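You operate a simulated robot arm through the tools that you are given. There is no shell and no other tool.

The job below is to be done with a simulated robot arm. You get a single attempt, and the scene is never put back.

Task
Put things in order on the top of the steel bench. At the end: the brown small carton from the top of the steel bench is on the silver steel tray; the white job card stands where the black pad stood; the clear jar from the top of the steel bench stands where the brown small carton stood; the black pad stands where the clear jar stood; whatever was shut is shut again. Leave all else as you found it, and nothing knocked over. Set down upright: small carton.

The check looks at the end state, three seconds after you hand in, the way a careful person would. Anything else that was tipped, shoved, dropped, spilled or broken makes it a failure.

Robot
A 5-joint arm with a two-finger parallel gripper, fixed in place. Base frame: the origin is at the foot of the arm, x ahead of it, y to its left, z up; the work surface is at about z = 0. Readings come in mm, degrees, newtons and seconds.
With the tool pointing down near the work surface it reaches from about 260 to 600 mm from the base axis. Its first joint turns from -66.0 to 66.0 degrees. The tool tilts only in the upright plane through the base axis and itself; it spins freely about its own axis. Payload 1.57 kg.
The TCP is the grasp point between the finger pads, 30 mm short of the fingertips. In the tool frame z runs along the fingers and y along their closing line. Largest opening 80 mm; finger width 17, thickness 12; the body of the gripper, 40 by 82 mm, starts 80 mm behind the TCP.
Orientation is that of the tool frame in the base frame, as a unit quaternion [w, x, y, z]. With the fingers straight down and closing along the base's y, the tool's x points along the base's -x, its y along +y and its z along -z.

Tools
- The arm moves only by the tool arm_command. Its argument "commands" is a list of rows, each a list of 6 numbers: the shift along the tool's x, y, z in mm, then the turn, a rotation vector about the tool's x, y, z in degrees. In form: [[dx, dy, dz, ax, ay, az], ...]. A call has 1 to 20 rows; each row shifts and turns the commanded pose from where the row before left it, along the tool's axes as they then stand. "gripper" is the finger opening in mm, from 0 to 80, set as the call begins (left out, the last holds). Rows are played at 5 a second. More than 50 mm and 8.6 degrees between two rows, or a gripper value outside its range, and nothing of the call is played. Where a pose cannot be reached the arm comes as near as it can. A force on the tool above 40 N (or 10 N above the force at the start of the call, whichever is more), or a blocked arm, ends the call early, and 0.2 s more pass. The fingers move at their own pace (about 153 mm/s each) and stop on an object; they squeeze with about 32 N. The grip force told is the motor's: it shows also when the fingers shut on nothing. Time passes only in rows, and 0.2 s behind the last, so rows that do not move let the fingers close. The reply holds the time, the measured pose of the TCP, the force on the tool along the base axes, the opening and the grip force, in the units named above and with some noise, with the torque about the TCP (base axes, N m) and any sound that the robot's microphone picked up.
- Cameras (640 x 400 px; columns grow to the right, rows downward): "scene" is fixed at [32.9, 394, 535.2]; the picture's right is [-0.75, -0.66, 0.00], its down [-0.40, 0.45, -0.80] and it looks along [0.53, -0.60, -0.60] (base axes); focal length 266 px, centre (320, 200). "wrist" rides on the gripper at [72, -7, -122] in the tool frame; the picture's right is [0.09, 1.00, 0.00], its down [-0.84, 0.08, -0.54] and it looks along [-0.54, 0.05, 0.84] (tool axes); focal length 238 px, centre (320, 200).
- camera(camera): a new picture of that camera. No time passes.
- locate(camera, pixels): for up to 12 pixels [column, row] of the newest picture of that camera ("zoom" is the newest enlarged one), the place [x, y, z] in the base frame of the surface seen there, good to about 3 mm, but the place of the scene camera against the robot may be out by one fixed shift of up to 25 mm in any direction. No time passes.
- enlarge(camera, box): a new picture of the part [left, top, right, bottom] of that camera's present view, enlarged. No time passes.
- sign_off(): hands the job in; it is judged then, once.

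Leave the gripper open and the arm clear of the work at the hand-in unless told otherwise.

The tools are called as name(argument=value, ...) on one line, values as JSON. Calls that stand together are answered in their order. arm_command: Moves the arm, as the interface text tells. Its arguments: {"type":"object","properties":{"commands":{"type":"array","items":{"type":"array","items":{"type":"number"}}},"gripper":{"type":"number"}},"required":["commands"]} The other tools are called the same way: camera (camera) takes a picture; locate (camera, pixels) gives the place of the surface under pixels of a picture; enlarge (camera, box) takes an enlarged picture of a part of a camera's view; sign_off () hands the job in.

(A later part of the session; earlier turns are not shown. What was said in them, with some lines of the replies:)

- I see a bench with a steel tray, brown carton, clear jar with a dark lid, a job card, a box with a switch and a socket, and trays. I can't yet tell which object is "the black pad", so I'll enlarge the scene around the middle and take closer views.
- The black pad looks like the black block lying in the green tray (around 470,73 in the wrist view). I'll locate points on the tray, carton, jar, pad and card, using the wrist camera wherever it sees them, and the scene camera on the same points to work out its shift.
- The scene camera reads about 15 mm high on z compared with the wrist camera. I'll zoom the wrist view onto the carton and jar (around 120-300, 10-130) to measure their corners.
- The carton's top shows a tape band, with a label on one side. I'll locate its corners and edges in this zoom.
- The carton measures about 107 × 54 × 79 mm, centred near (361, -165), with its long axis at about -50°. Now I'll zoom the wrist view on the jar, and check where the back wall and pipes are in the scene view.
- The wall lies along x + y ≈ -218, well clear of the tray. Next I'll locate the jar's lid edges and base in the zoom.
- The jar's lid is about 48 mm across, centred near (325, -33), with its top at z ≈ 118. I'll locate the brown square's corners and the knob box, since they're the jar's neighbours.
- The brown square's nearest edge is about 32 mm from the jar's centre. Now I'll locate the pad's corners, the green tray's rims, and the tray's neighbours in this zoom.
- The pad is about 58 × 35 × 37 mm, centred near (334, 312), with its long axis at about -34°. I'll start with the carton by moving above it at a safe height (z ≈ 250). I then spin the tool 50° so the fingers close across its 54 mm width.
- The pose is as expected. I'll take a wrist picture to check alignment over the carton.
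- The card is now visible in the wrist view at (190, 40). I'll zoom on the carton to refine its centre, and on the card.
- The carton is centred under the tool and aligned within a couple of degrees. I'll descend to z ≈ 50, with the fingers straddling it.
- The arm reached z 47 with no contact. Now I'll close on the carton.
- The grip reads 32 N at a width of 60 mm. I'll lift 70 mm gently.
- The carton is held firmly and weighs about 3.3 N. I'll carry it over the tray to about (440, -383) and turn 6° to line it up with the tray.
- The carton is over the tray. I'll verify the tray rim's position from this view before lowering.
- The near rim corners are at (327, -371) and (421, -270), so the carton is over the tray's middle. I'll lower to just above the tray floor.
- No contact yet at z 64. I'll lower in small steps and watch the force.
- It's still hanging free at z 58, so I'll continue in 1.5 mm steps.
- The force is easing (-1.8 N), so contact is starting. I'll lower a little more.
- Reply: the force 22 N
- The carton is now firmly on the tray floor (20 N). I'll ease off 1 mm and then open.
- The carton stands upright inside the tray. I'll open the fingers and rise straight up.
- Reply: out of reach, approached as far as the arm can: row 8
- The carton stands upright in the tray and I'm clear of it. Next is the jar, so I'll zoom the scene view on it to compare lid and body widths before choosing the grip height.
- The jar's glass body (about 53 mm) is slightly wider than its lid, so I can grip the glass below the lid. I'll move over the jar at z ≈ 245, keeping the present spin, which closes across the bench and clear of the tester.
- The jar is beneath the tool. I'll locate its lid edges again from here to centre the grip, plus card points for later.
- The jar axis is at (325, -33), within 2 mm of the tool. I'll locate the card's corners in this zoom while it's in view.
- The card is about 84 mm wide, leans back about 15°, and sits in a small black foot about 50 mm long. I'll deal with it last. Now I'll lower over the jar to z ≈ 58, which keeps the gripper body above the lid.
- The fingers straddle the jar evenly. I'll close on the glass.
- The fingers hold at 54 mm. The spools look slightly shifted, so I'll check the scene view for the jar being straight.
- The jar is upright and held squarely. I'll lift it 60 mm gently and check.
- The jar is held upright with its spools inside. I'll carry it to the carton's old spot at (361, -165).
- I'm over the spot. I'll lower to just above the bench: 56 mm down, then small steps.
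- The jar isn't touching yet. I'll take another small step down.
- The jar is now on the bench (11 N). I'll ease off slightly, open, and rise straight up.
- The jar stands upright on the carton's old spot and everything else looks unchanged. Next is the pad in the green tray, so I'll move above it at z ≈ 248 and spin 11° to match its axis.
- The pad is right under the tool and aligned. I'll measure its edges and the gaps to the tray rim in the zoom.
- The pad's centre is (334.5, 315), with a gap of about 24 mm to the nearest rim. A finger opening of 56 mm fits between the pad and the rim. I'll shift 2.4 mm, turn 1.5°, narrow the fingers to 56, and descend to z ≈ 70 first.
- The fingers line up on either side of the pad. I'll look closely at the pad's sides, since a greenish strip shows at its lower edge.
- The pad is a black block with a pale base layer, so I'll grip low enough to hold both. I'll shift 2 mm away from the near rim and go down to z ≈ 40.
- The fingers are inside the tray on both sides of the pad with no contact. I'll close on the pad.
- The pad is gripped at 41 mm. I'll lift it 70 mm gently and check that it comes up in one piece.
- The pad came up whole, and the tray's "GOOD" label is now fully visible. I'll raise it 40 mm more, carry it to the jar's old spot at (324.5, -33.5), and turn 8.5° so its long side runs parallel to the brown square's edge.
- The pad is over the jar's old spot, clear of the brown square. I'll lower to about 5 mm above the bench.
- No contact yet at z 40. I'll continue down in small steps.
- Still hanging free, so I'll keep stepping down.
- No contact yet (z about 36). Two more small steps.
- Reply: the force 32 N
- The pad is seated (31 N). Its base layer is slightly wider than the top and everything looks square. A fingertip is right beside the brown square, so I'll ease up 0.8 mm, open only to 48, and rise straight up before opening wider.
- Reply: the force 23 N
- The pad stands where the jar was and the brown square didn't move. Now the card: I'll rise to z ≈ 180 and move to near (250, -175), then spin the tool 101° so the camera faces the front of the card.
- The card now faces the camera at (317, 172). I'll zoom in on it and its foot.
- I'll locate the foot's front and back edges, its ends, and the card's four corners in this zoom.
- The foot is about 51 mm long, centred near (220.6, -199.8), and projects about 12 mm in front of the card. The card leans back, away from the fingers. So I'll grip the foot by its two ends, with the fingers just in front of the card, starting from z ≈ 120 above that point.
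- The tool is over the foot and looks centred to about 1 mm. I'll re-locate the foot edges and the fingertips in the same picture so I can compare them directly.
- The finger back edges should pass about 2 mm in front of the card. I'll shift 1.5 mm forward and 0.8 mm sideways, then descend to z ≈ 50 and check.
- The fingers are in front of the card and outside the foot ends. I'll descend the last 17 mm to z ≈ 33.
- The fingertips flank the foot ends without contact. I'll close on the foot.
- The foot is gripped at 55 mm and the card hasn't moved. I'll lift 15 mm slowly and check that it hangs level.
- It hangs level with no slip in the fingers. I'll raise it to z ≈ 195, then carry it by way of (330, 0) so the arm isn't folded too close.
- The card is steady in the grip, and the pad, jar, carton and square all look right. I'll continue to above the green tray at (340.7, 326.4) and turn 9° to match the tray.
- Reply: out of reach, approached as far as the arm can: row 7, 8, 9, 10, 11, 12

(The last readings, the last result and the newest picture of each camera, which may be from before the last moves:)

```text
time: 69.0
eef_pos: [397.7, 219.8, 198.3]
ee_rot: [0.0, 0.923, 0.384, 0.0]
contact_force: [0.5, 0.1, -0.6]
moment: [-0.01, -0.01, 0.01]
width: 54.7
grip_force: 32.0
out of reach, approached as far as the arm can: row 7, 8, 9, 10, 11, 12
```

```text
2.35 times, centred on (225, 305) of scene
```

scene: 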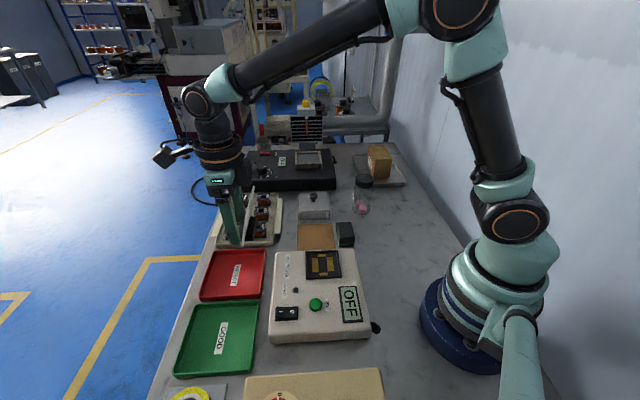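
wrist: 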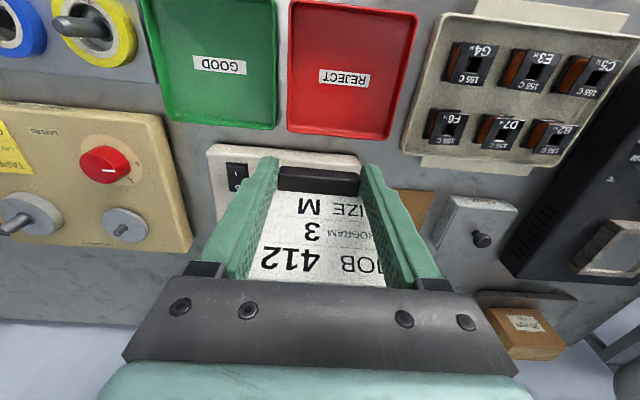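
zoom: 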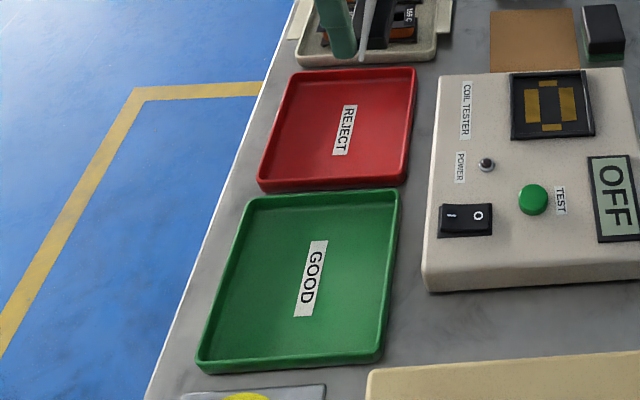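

The spin joint hit its limit near the end of the sweep, so the arm stopped over (398, 220), still holding the card well clear. I'll turn another 11°, which also matches the pad's old orientation, and then finish the move to (339.4, 327.5).

arm_command(commands=[[0, 0, 0, 0, 0, -5.5], [0, 0, 0, 0, 0, -5.5], [0, 0, 0, 0, 0, 0]])

```text
time: 69.8
eef_pos: [397.3, 219.8, 198.0]
ee_rot: [-0.001, 0.882, 0.471, 0.0]
contact_force: [0.3, 0.3, -0.8]
moment: [0.02, -0.01, 0.01]
width: 54.7
grip_force: 31.9
```

The turn worked (spin now -124°). I'll finish the move over the tray in small rows.

arm_command(commands=[[6, -11, 0, 0, 0, 0], [11.3, -21.7, 0, 0, 0, 0], [11.3, -21.7, 0, 0, 0, 0], [11.3, -21.7, 0, 0, 0, 0], [11.3, -21.7, 0, 0, 0, 0], [5.5, -10.7, 0, 0, 0, 0], [0, 0, 0, 0, 0, 0]])

camera(camera="wrist")

camera(camera="scene")

enlarge(camera="scene", box=[150, 220, 300, 390])

```text
time: 71.4
eef_pos: [337.8, 327.7, 198.3]
ee_rot: [0.0, 0.882, 0.47, 0.0]
contact_force: [0.0, -0.1, -0.3]
moment: [-0.02, -0.01, 0.0]
width: 55.0
grip_force: 32.1
```

```text
taken
```

wrist: 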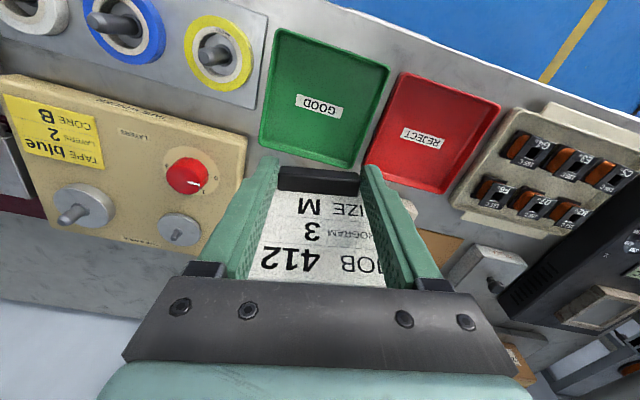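

```text
taken
```

scene: 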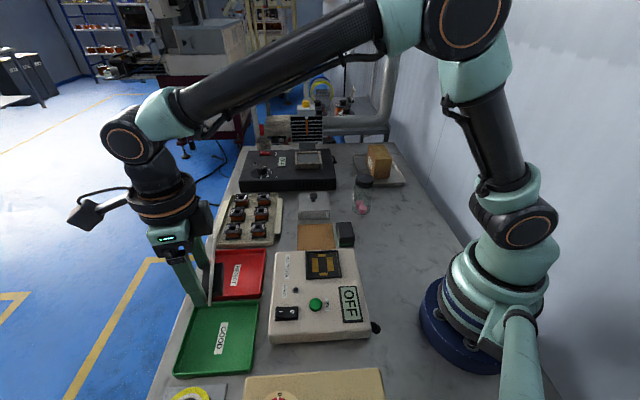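

```text
2.35 times, centred on (225, 305) of scene
```

zoom: 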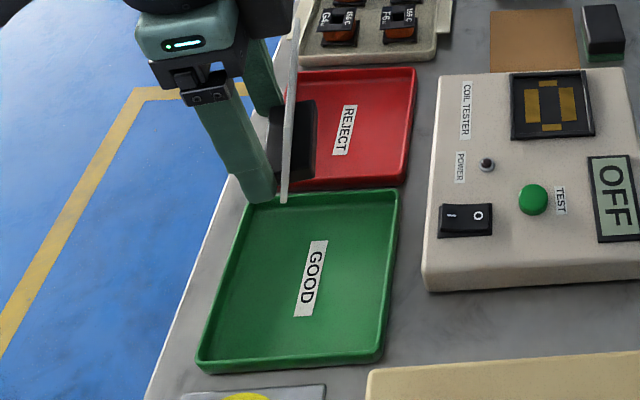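

The card is over the tray. I'll lower to z ≈ 60 and check the clearances to the rim.

arm_command(commands=[[0, 0, 15, 0, 0, 0], [0, 0, 25, 0, 0, 0], [0, 0, 30, 0, 0, 0], [0, 0, 30, 0, 0, 0], [0, 0, 25, 0, 0, 0], [0, 0, 13, 0, 0, 0], [0, 0, 0, 0, 0, 0]])

camera(camera="wrist")

camera(camera="scene")

enlarge(camera="scene", box=[160, 250, 290, 390])

```text
time: 73.0
eef_pos: [338.5, 328.2, 59.8]
ee_rot: [0.0, 0.883, 0.47, 0.0]
contact_force: [-0.3, 0.3, -1.1]
moment: [0.0, 0.04, 0.02]
width: 54.9
grip_force: 31.9
```

```text
taken
```

wrist: 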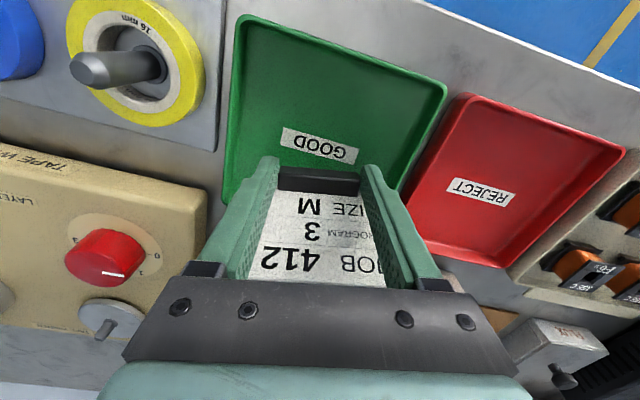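

```text
taken
```

scene: 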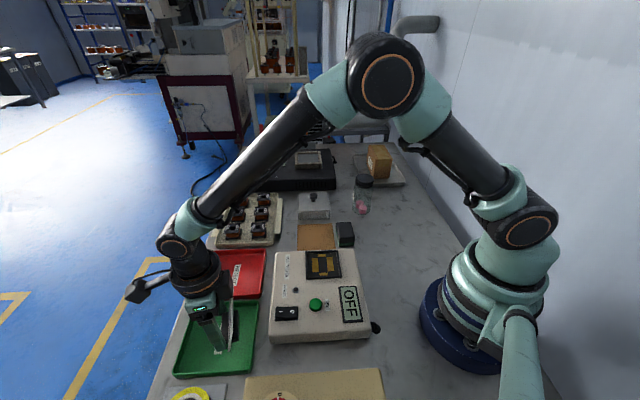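

```text
2.86 times, centred on (225, 320) of scene
```

zoom: 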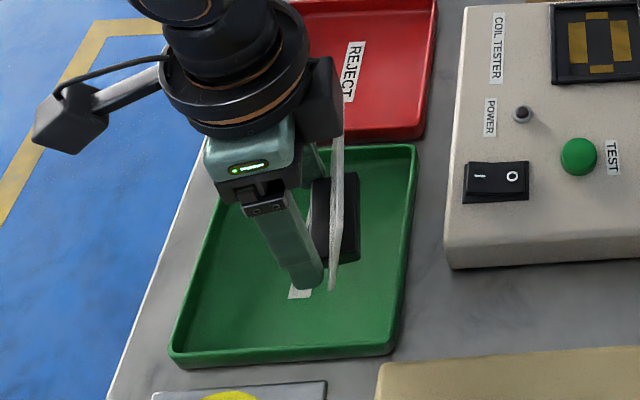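

I'll verify the rim's position from this view before lowering the card below rim height.

locate(camera="wrist", pixels=[[443, 88], [425, 125], [408, 160], [228, 185], [232, 120], [240, 20], [400, 180], [320, 140], [270, 130], [415, 115], [320, 185], [240, 150]])

locate(camera="scene", pixels=[[231, 352], [237, 300], [246, 335], [258, 302], [225, 350], [243, 370], [176, 372], [200, 307], [231, 330], [246, 325], [233, 300], [240, 310]])

```text
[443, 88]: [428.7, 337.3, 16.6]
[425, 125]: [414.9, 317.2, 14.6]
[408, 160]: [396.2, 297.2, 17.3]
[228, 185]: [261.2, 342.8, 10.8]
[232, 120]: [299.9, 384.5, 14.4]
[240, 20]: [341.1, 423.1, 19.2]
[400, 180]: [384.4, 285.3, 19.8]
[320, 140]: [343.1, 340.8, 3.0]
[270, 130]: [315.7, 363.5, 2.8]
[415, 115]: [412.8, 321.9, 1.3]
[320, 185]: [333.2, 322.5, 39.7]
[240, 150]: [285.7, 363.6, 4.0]
```

```text
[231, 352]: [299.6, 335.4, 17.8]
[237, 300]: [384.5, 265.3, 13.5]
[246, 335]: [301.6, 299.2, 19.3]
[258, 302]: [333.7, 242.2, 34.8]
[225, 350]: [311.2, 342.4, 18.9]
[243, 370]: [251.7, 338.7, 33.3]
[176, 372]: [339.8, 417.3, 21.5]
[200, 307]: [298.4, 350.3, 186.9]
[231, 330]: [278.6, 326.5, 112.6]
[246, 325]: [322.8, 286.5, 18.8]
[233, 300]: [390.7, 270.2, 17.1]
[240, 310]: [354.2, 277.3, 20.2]
```

The rim is clear by more than 10 mm on all sides. I'll lower to z ≈ 43, then take small steps.

arm_command(commands=[[0, 0, 6, 0, 0, 0], [0, 0, 6, 0, 0, 0], [0, 0, 4, 0, 0, 0], [0, 0, 0, 0, 0, 0]])

arm_command(commands=[[0, 0, 1.5, 0, 0, 0], [0, 0, 0, 0, 0, 0]])

arm_command(commands=[[0, 0, 1, 0, 0, 0], [0, 0, 0, 0, 0, 0]])

```text
time: 74.0
eef_pos: [337.8, 328.4, 43.4]
ee_rot: [0.0, 0.882, 0.47, 0.0]
contact_force: [0.1, -0.3, -0.9]
moment: [0.0, -0.03, 0.0]
width: 54.9
grip_force: 32.3
```

```text
time: 74.6
eef_pos: [338.1, 327.3, 43.5]
ee_rot: [-0.001, 0.882, 0.47, 0.0]
contact_force: [-0.6, 0.1, 0.2]
moment: [-0.01, 0.03, -0.01]
width: 55.0
grip_force: 31.8
```

```text
time: 75.2
eef_pos: [337.9, 327.0, 41.5]
ee_rot: [0.0, 0.882, 0.471, 0.0]
contact_force: [-0.2, 0.3, -0.9]
moment: [0.02, 0.02, 0.01]
width: 54.8
grip_force: 32.1
```

No contact yet, so I'll keep lowering by 1 mm steps.

arm_command(commands=[[0, 0, 1, 0, 0, 0], [0, 0, 0, 0, 0, 0]])

arm_command(commands=[[0, 0, 1, 0, 0, 0], [0, 0, 0, 0, 0, 0]])

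arm_command(commands=[[0, 0, 0.8, 0, 0, 0], [0, 0, 0, 0, 0, 0]])

```text
time: 75.8
eef_pos: [337.6, 326.5, 38.7]
ee_rot: [0.0, 0.883, 0.47, 0.0]
contact_force: [0.4, 0.1, -0.6]
moment: [-0.02, 0.01, -0.02]
width: 54.8
grip_force: 31.9
```

```text
time: 76.4
eef_pos: [338.0, 327.4, 38.8]
ee_rot: [0.0, 0.883, 0.47, 0.0]
contact_force: [0.7, -0.3, -0.7]
moment: [-0.01, 0.02, 0.01]
width: 55.1
grip_force: 32.3
```

```text
time: 77.0
eef_pos: [338.5, 327.0, 38.3]
ee_rot: [0.0, 0.882, 0.471, 0.001]
contact_force: [-0.1, 0.0, -0.5]
moment: [0.0, -0.01, -0.01]
width: 54.8
grip_force: 32.3
```

Still free at z about 38. A few more small steps.

arm_command(commands=[[0, 0, 0.8, 0, 0, 0], [0, 0, 0, 0, 0, 0]])

arm_command(commands=[[0, 0, 0.7, 0, 0, 0], [0, 0, 0, 0, 0, 0]])

```text
time: 77.6
eef_pos: [338.5, 326.5, 37.2]
ee_rot: [-0.001, 0.882, 0.471, 0.0]
contact_force: [-1.1, -0.1, -0.9]
moment: [0.02, -0.01, -0.04]
width: 54.8
grip_force: 32.1
```

```text
time: 78.2
eef_pos: [338.7, 327.8, 36.3]
ee_rot: [0.0, 0.882, 0.47, 0.001]
contact_force: [0.2, 0.0, -1.0]
moment: [0.0, -0.04, 0.0]
width: 54.8
grip_force: 31.8
```

I'll continue in 0.7 mm steps.

arm_command(commands=[[0, 0, 0.7, 0, 0, 0], [0, 0, 0, 0, 0, 0]])

arm_command(commands=[[0, 0, 0.7, 0, 0, 0], [0, 0, 0, 0, 0, 0]])

camera(camera="scene")

enlarge(camera="scene", box=[190, 270, 280, 370])

```text
time: 78.8
eef_pos: [339.3, 326.9, 35.3]
ee_rot: [0.0, 0.882, 0.47, 0.0]
contact_force: [-2.4, -3.7, 11.6]
moment: [-0.26, 0.15, -0.01]
width: 54.9
grip_force: 31.9
```

```text
time: 79.4
eef_pos: [338.9, 327.7, 35.8]
ee_rot: [0.0, 0.883, 0.47, 0.0]
contact_force: [-6.0, -3.9, 22.1]
moment: [-0.39, 0.36, -0.1]
width: 55.1
grip_force: 32.4
```

```text
taken
```

scene: 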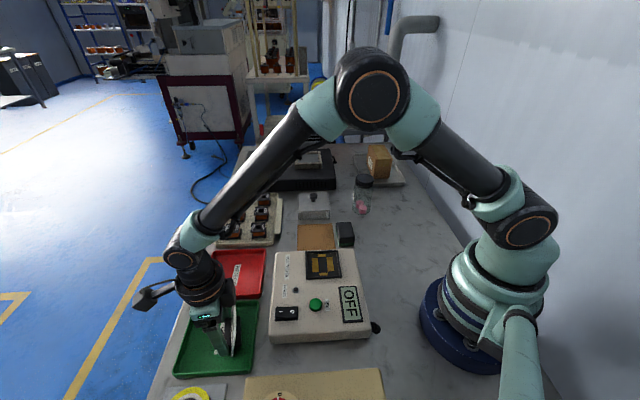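

```text
4.00 times, centred on (235, 320) of scene
```

zoom: 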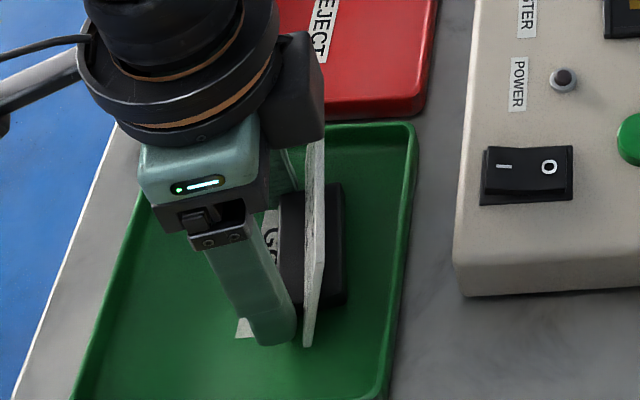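

The foot is seated on the tray floor (22 N). I'll ease off 0.8 mm, then open the fingers to 64 without moving.

arm_command(commands=[[0, 0, -0.8, 0, 0, 0], [0, 0, 0, 0, 0, 0]])

arm_command(commands=[[0, 0, 0, 0, 0, 0], [0, 0, 0, 0, 0, 0], [0, 0, 0, 0, 0, 0]], gripper=64)

camera(camera="wrist")

enlarge(camera="wrist", box=[230, 90, 410, 240])

camera(camera="scene")

enlarge(camera="scene", box=[190, 270, 280, 370])

```text
time: 80.0
eef_pos: [340.2, 327.8, 37.0]
ee_rot: [0.0, 0.882, 0.471, 0.001]
contact_force: [2.2, -0.3, 5.2]
moment: [-0.05, 0.03, 0.02]
width: 54.8
grip_force: 32.0
```

```text
time: 80.8
eef_pos: [338.4, 327.2, 36.2]
ee_rot: [0.0, 0.883, 0.469, 0.0]
contact_force: [-1.0, 1.0, -0.1]
moment: [0.0, -0.03, -0.01]
width: 63.6
grip_force: 0.1
```

```text
taken
```

wrist: 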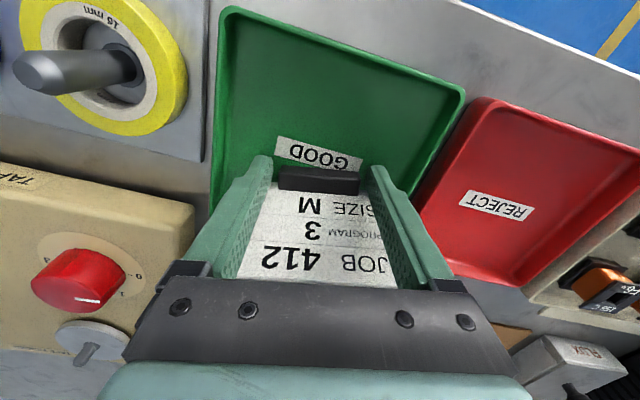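

```text
2.67 times, centred on (320, 165) of wrist
```

zoom: 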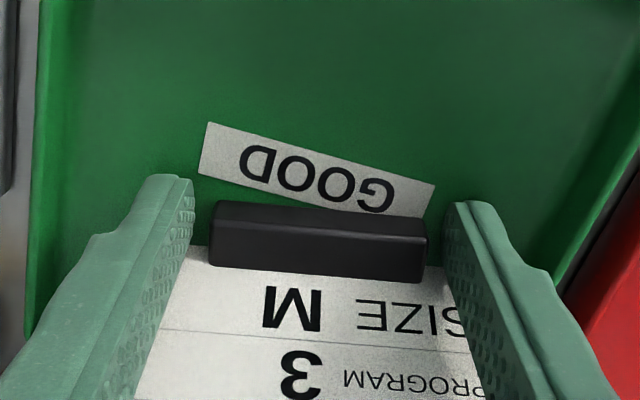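

```text
taken
```

scene: 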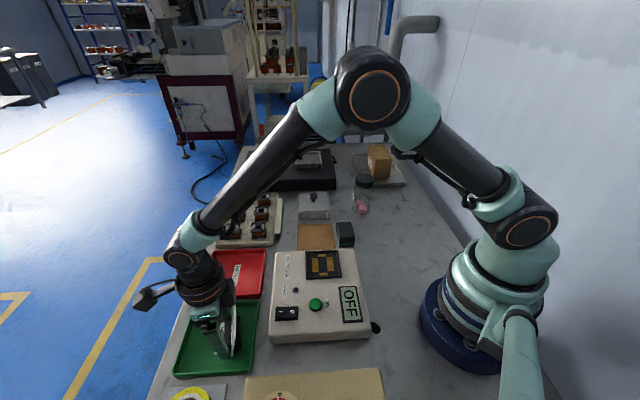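

```text
4.00 times, centred on (235, 320) of scene
```

zoom: 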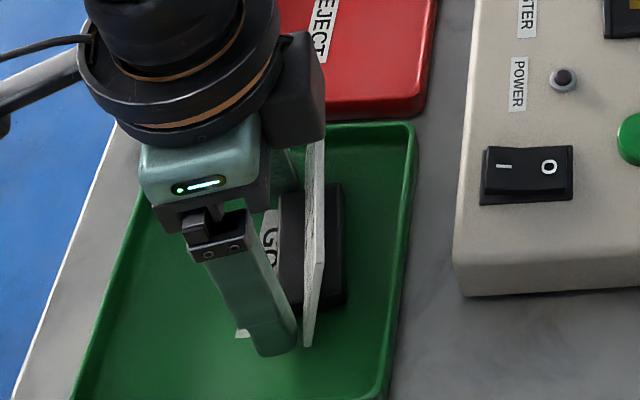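

The fingers are free and the card stands steady on its foot. I'll move 3 mm forward, away from the card, and rise straight up.

arm_command(commands=[[3, 0, 0, 0, 0, 0], [0, 0, -8, 0, 0, 0], [0, 0, -15, 0, 0, 0], [0, 0, -25, 0, 0, 0], [0, 0, -35, 0, 0, 0], [0, 0, -40, 0, 0, 0], [0, 0, -40, 0, 0, 0], [0, 0, 0, 0, 0, 0]])

camera(camera="wrist")

camera(camera="scene")

enlarge(camera="scene", box=[160, 250, 290, 390])

```text
time: 82.6
eef_pos: [341.2, 329.7, 199.3]
ee_rot: [0.0, 0.882, 0.47, 0.0]
contact_force: [-0.7, 0.2, 0.2]
moment: [-0.03, 0.04, -0.01]
width: 64.2
grip_force: 0.0
```

```text
taken
```

wrist: 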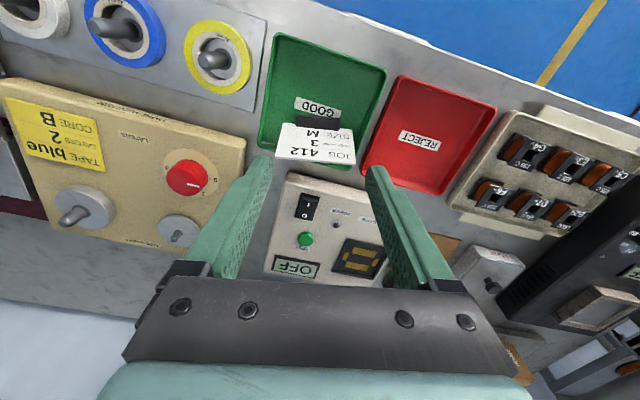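

```text
taken
```

scene: 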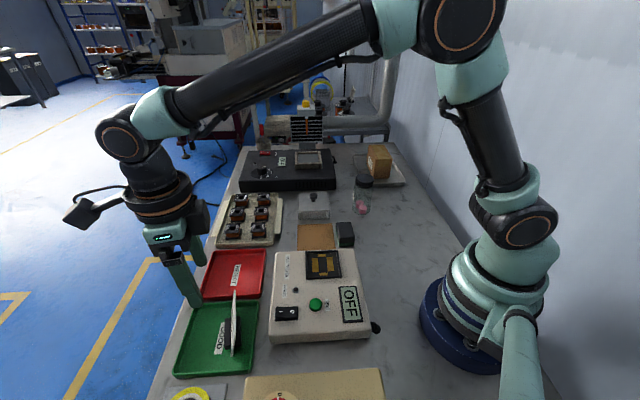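

```text
2.86 times, centred on (225, 320) of scene
```

zoom: 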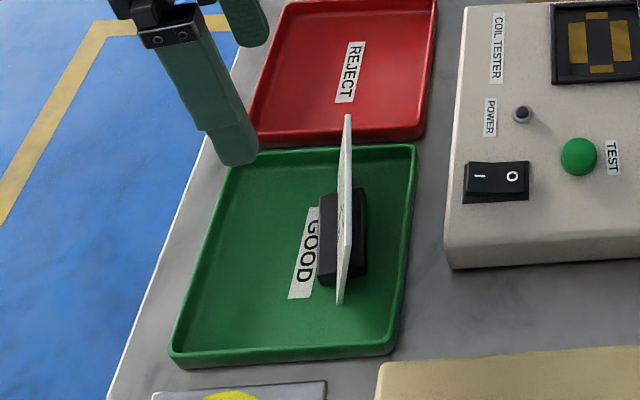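

The card stands upright in the green tray. I'll verify its position with a wrist zoom around (312, 130).

enlarge(camera="wrist", box=[255, 85, 375, 175])

locate(camera="zoom", pixels=[[225, 165], [440, 190], [325, 175], [325, 205], [160, 220], [475, 260], [110, 320], [480, 360], [325, 260]])

```text
4.44 times, centred on (315, 130) of wrist
```

zoom: 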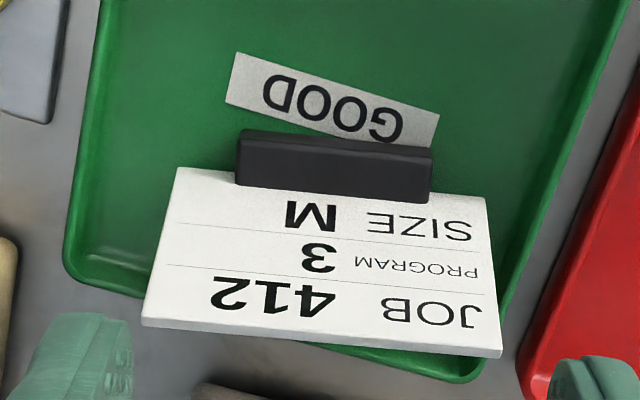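

```text
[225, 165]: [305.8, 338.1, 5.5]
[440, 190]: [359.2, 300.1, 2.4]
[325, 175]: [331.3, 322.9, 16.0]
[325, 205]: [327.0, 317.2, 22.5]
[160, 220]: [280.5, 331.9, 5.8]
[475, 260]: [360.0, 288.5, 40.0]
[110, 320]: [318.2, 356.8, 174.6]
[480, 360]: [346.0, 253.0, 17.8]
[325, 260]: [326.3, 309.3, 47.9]
```

The card stands within a few millimetres of the pad's old place, upright and inside the tray. I'll raise the arm, return to near its starting position with the fingers open, and then inspect everything.

arm_command(commands=[[0, 0, -35, 0, 0, 0], [0, 0, -35, 0, 0, 0], [0, 0, -30, 0, 0, 0], [-23.9, 23.35, -6.2, 0, 0, 0], [-23.9, 23.35, -6.2, 0, 0, 0], [-23.9, 23.35, -6.2, 0, 0, 0], [-23.9, 23.35, -6.2, 0, 0, 0], [-23.9, 23.35, -6.2, 0, 0, 0], [-23.9, 23.35, -6.2, 0, 0, 0], [-23.9, 23.35, -6.2, 0, 0, 0], [-23.9, 23.35, -6.2, 0, 0, 0], [0, 0, 0, 0, 0, 0]], gripper=80)

arm_command(commands=[[0, 0, 0, 0, 0, -7.75], [0, 0, 0, 0, 0, -7.75], [0, 0, 0, 0, 0, -7.75], [0, 0, 0, 0, 0, -7.75], [0, 0, 0, 0, 0, -7.75], [0, 0, 0, 0, 0, -7.75], [0, 0, 0, 0, 0, -7.75], [0, 0, 0, 0, 0, -7.75], [0, 0, 0, 0, 0, -7.75], [0, 0, 0, 0, 0, -7.75], [0, 0, 0, 0, 0, -7.75], [0, 0, 0, 0, 0, -7.75], [0, 0, 0, 0, 0, -7.75], [0, 0, 0, 0, 0, -7.75], [0, 0, 0, 0, 0, -7.75], [0, 0, 0, 0, 0, -7.75], [0, 0, 0, 0, 0, 0]])

camera(camera="wrist")

camera(camera="scene")

```text
time: 85.2
eef_pos: [389.6, 65.5, 350.7]
ee_rot: [0.0, 0.882, 0.471, 0.0]
contact_force: [0.3, 0.0, -0.3]
moment: [0.01, -0.01, 0.0]
width: 79.8
grip_force: 0.1
```

```text
time: 88.8
eef_pos: [387.7, 65.6, 350.1]
ee_rot: [-0.001, -0.001, 1.0, 0.0]
contact_force: [0.4, -0.2, -0.1]
moment: [0.02, 0.01, 0.0]
width: 80.1
grip_force: 0.0
```

```text
taken
```

wrist: 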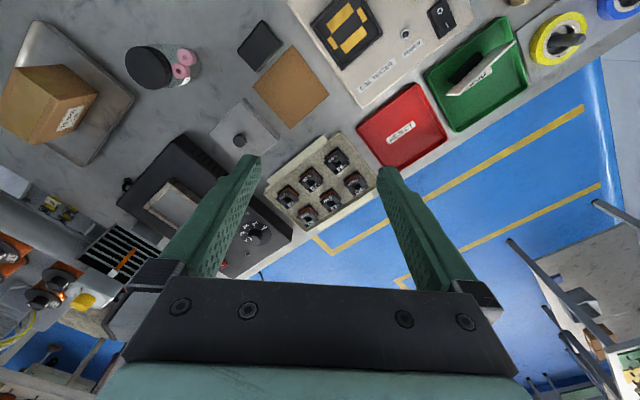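

```text
taken
```

scene: 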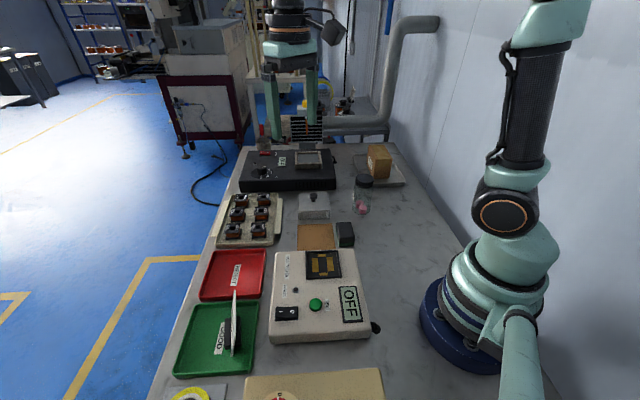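

The arm is back near its start pose. I'll check the final positions of the pad (260, 45), jar lid (149, 67), card (480, 72) and carton (48, 103), and compare the neighbours with the first pictures.

enlarge(camera="wrist", box=[0, 0, 320, 200])

enlarge(camera="wrist", box=[260, 0, 640, 230])

locate(camera="wrist", pixels=[[260, 45], [262, 22], [281, 43], [258, 68], [240, 48], [149, 67], [127, 62], [170, 68], [148, 47], [150, 87], [465, 80], [480, 72]])

enlarge(camera="scene", box=[280, 140, 460, 260])

```text
2.00 times, centred on (160, 100) of wrist
```

zoom: 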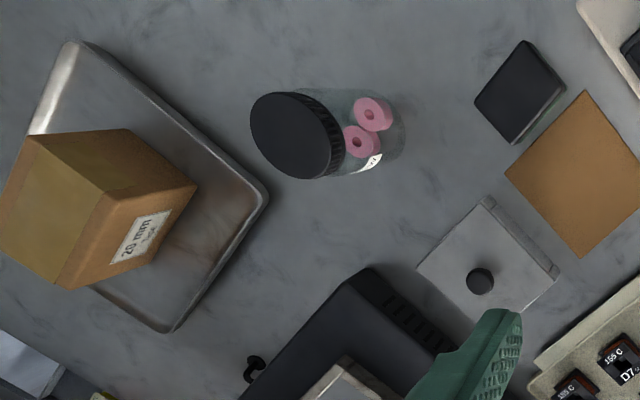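

```text
1.68 times, centred on (450, 115) of wrist
```

zoom: 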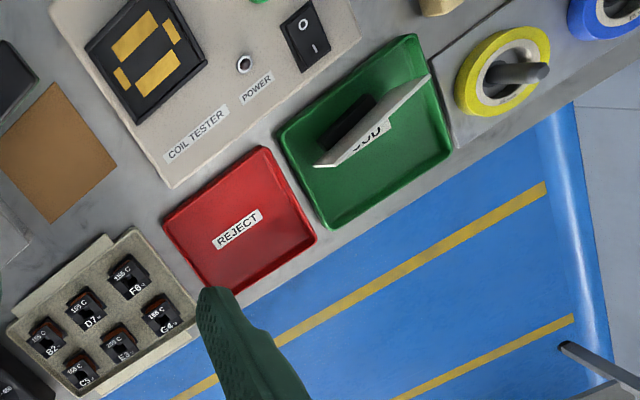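

```text
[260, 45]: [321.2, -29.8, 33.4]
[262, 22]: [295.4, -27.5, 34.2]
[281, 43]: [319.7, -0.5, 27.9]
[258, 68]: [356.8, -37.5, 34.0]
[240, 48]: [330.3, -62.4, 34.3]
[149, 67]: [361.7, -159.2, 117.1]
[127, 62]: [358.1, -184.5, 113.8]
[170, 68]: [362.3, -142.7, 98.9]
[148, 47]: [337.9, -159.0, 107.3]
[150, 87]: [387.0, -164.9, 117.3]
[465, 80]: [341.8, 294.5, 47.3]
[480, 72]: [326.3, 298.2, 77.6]
```

```text
3.33 times, centred on (370, 200) of scene
```

zoom: 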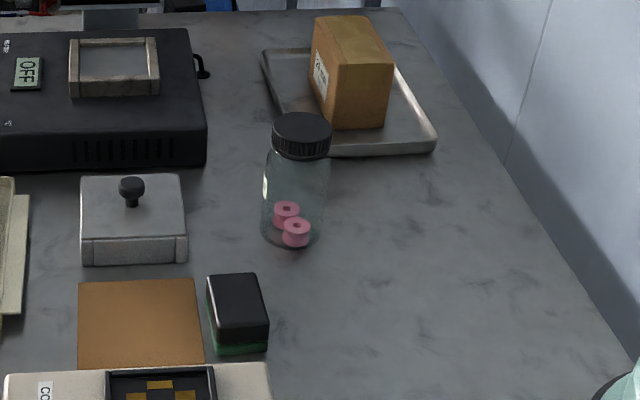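

Everything is in place:
- **Carton:** upright on the steel tray.
- **Jar:** upright at about (361, -163), the carton's old spot.
- **Pad:** at about (325, -32), the jar's old spot.
- **Job card:** standing in the green tray where the pad was.

The neighbouring items look as they did at the start. The gripper is open and the arm is clear, so I'm handing in.

sign_off()

```text
The job is handed in.
```

The bench is set out as you asked, and I handed the job in. I don't have the check's verdict yet.

- **Brown carton:** it stands upright near the middle of the silver steel tray.
- **Clear jar:** it stands upright with its lid on, within about 2 mm of where the carton was. The pink spools shifted inside it when I gripped it.
- **Black pad:** it stands where the jar was, within about 1 mm, just clear of the brown square.
- **White job card:** it stands on its foot in the green tray, about 7 mm off the pad's exact centre. It is turned to roughly match the way the pad lay.

I opened nothing, so there was nothing to shut again. The other items looked unmoved when I compared the last pictures with the first. The gripper is open and the arm is back near its starting position.
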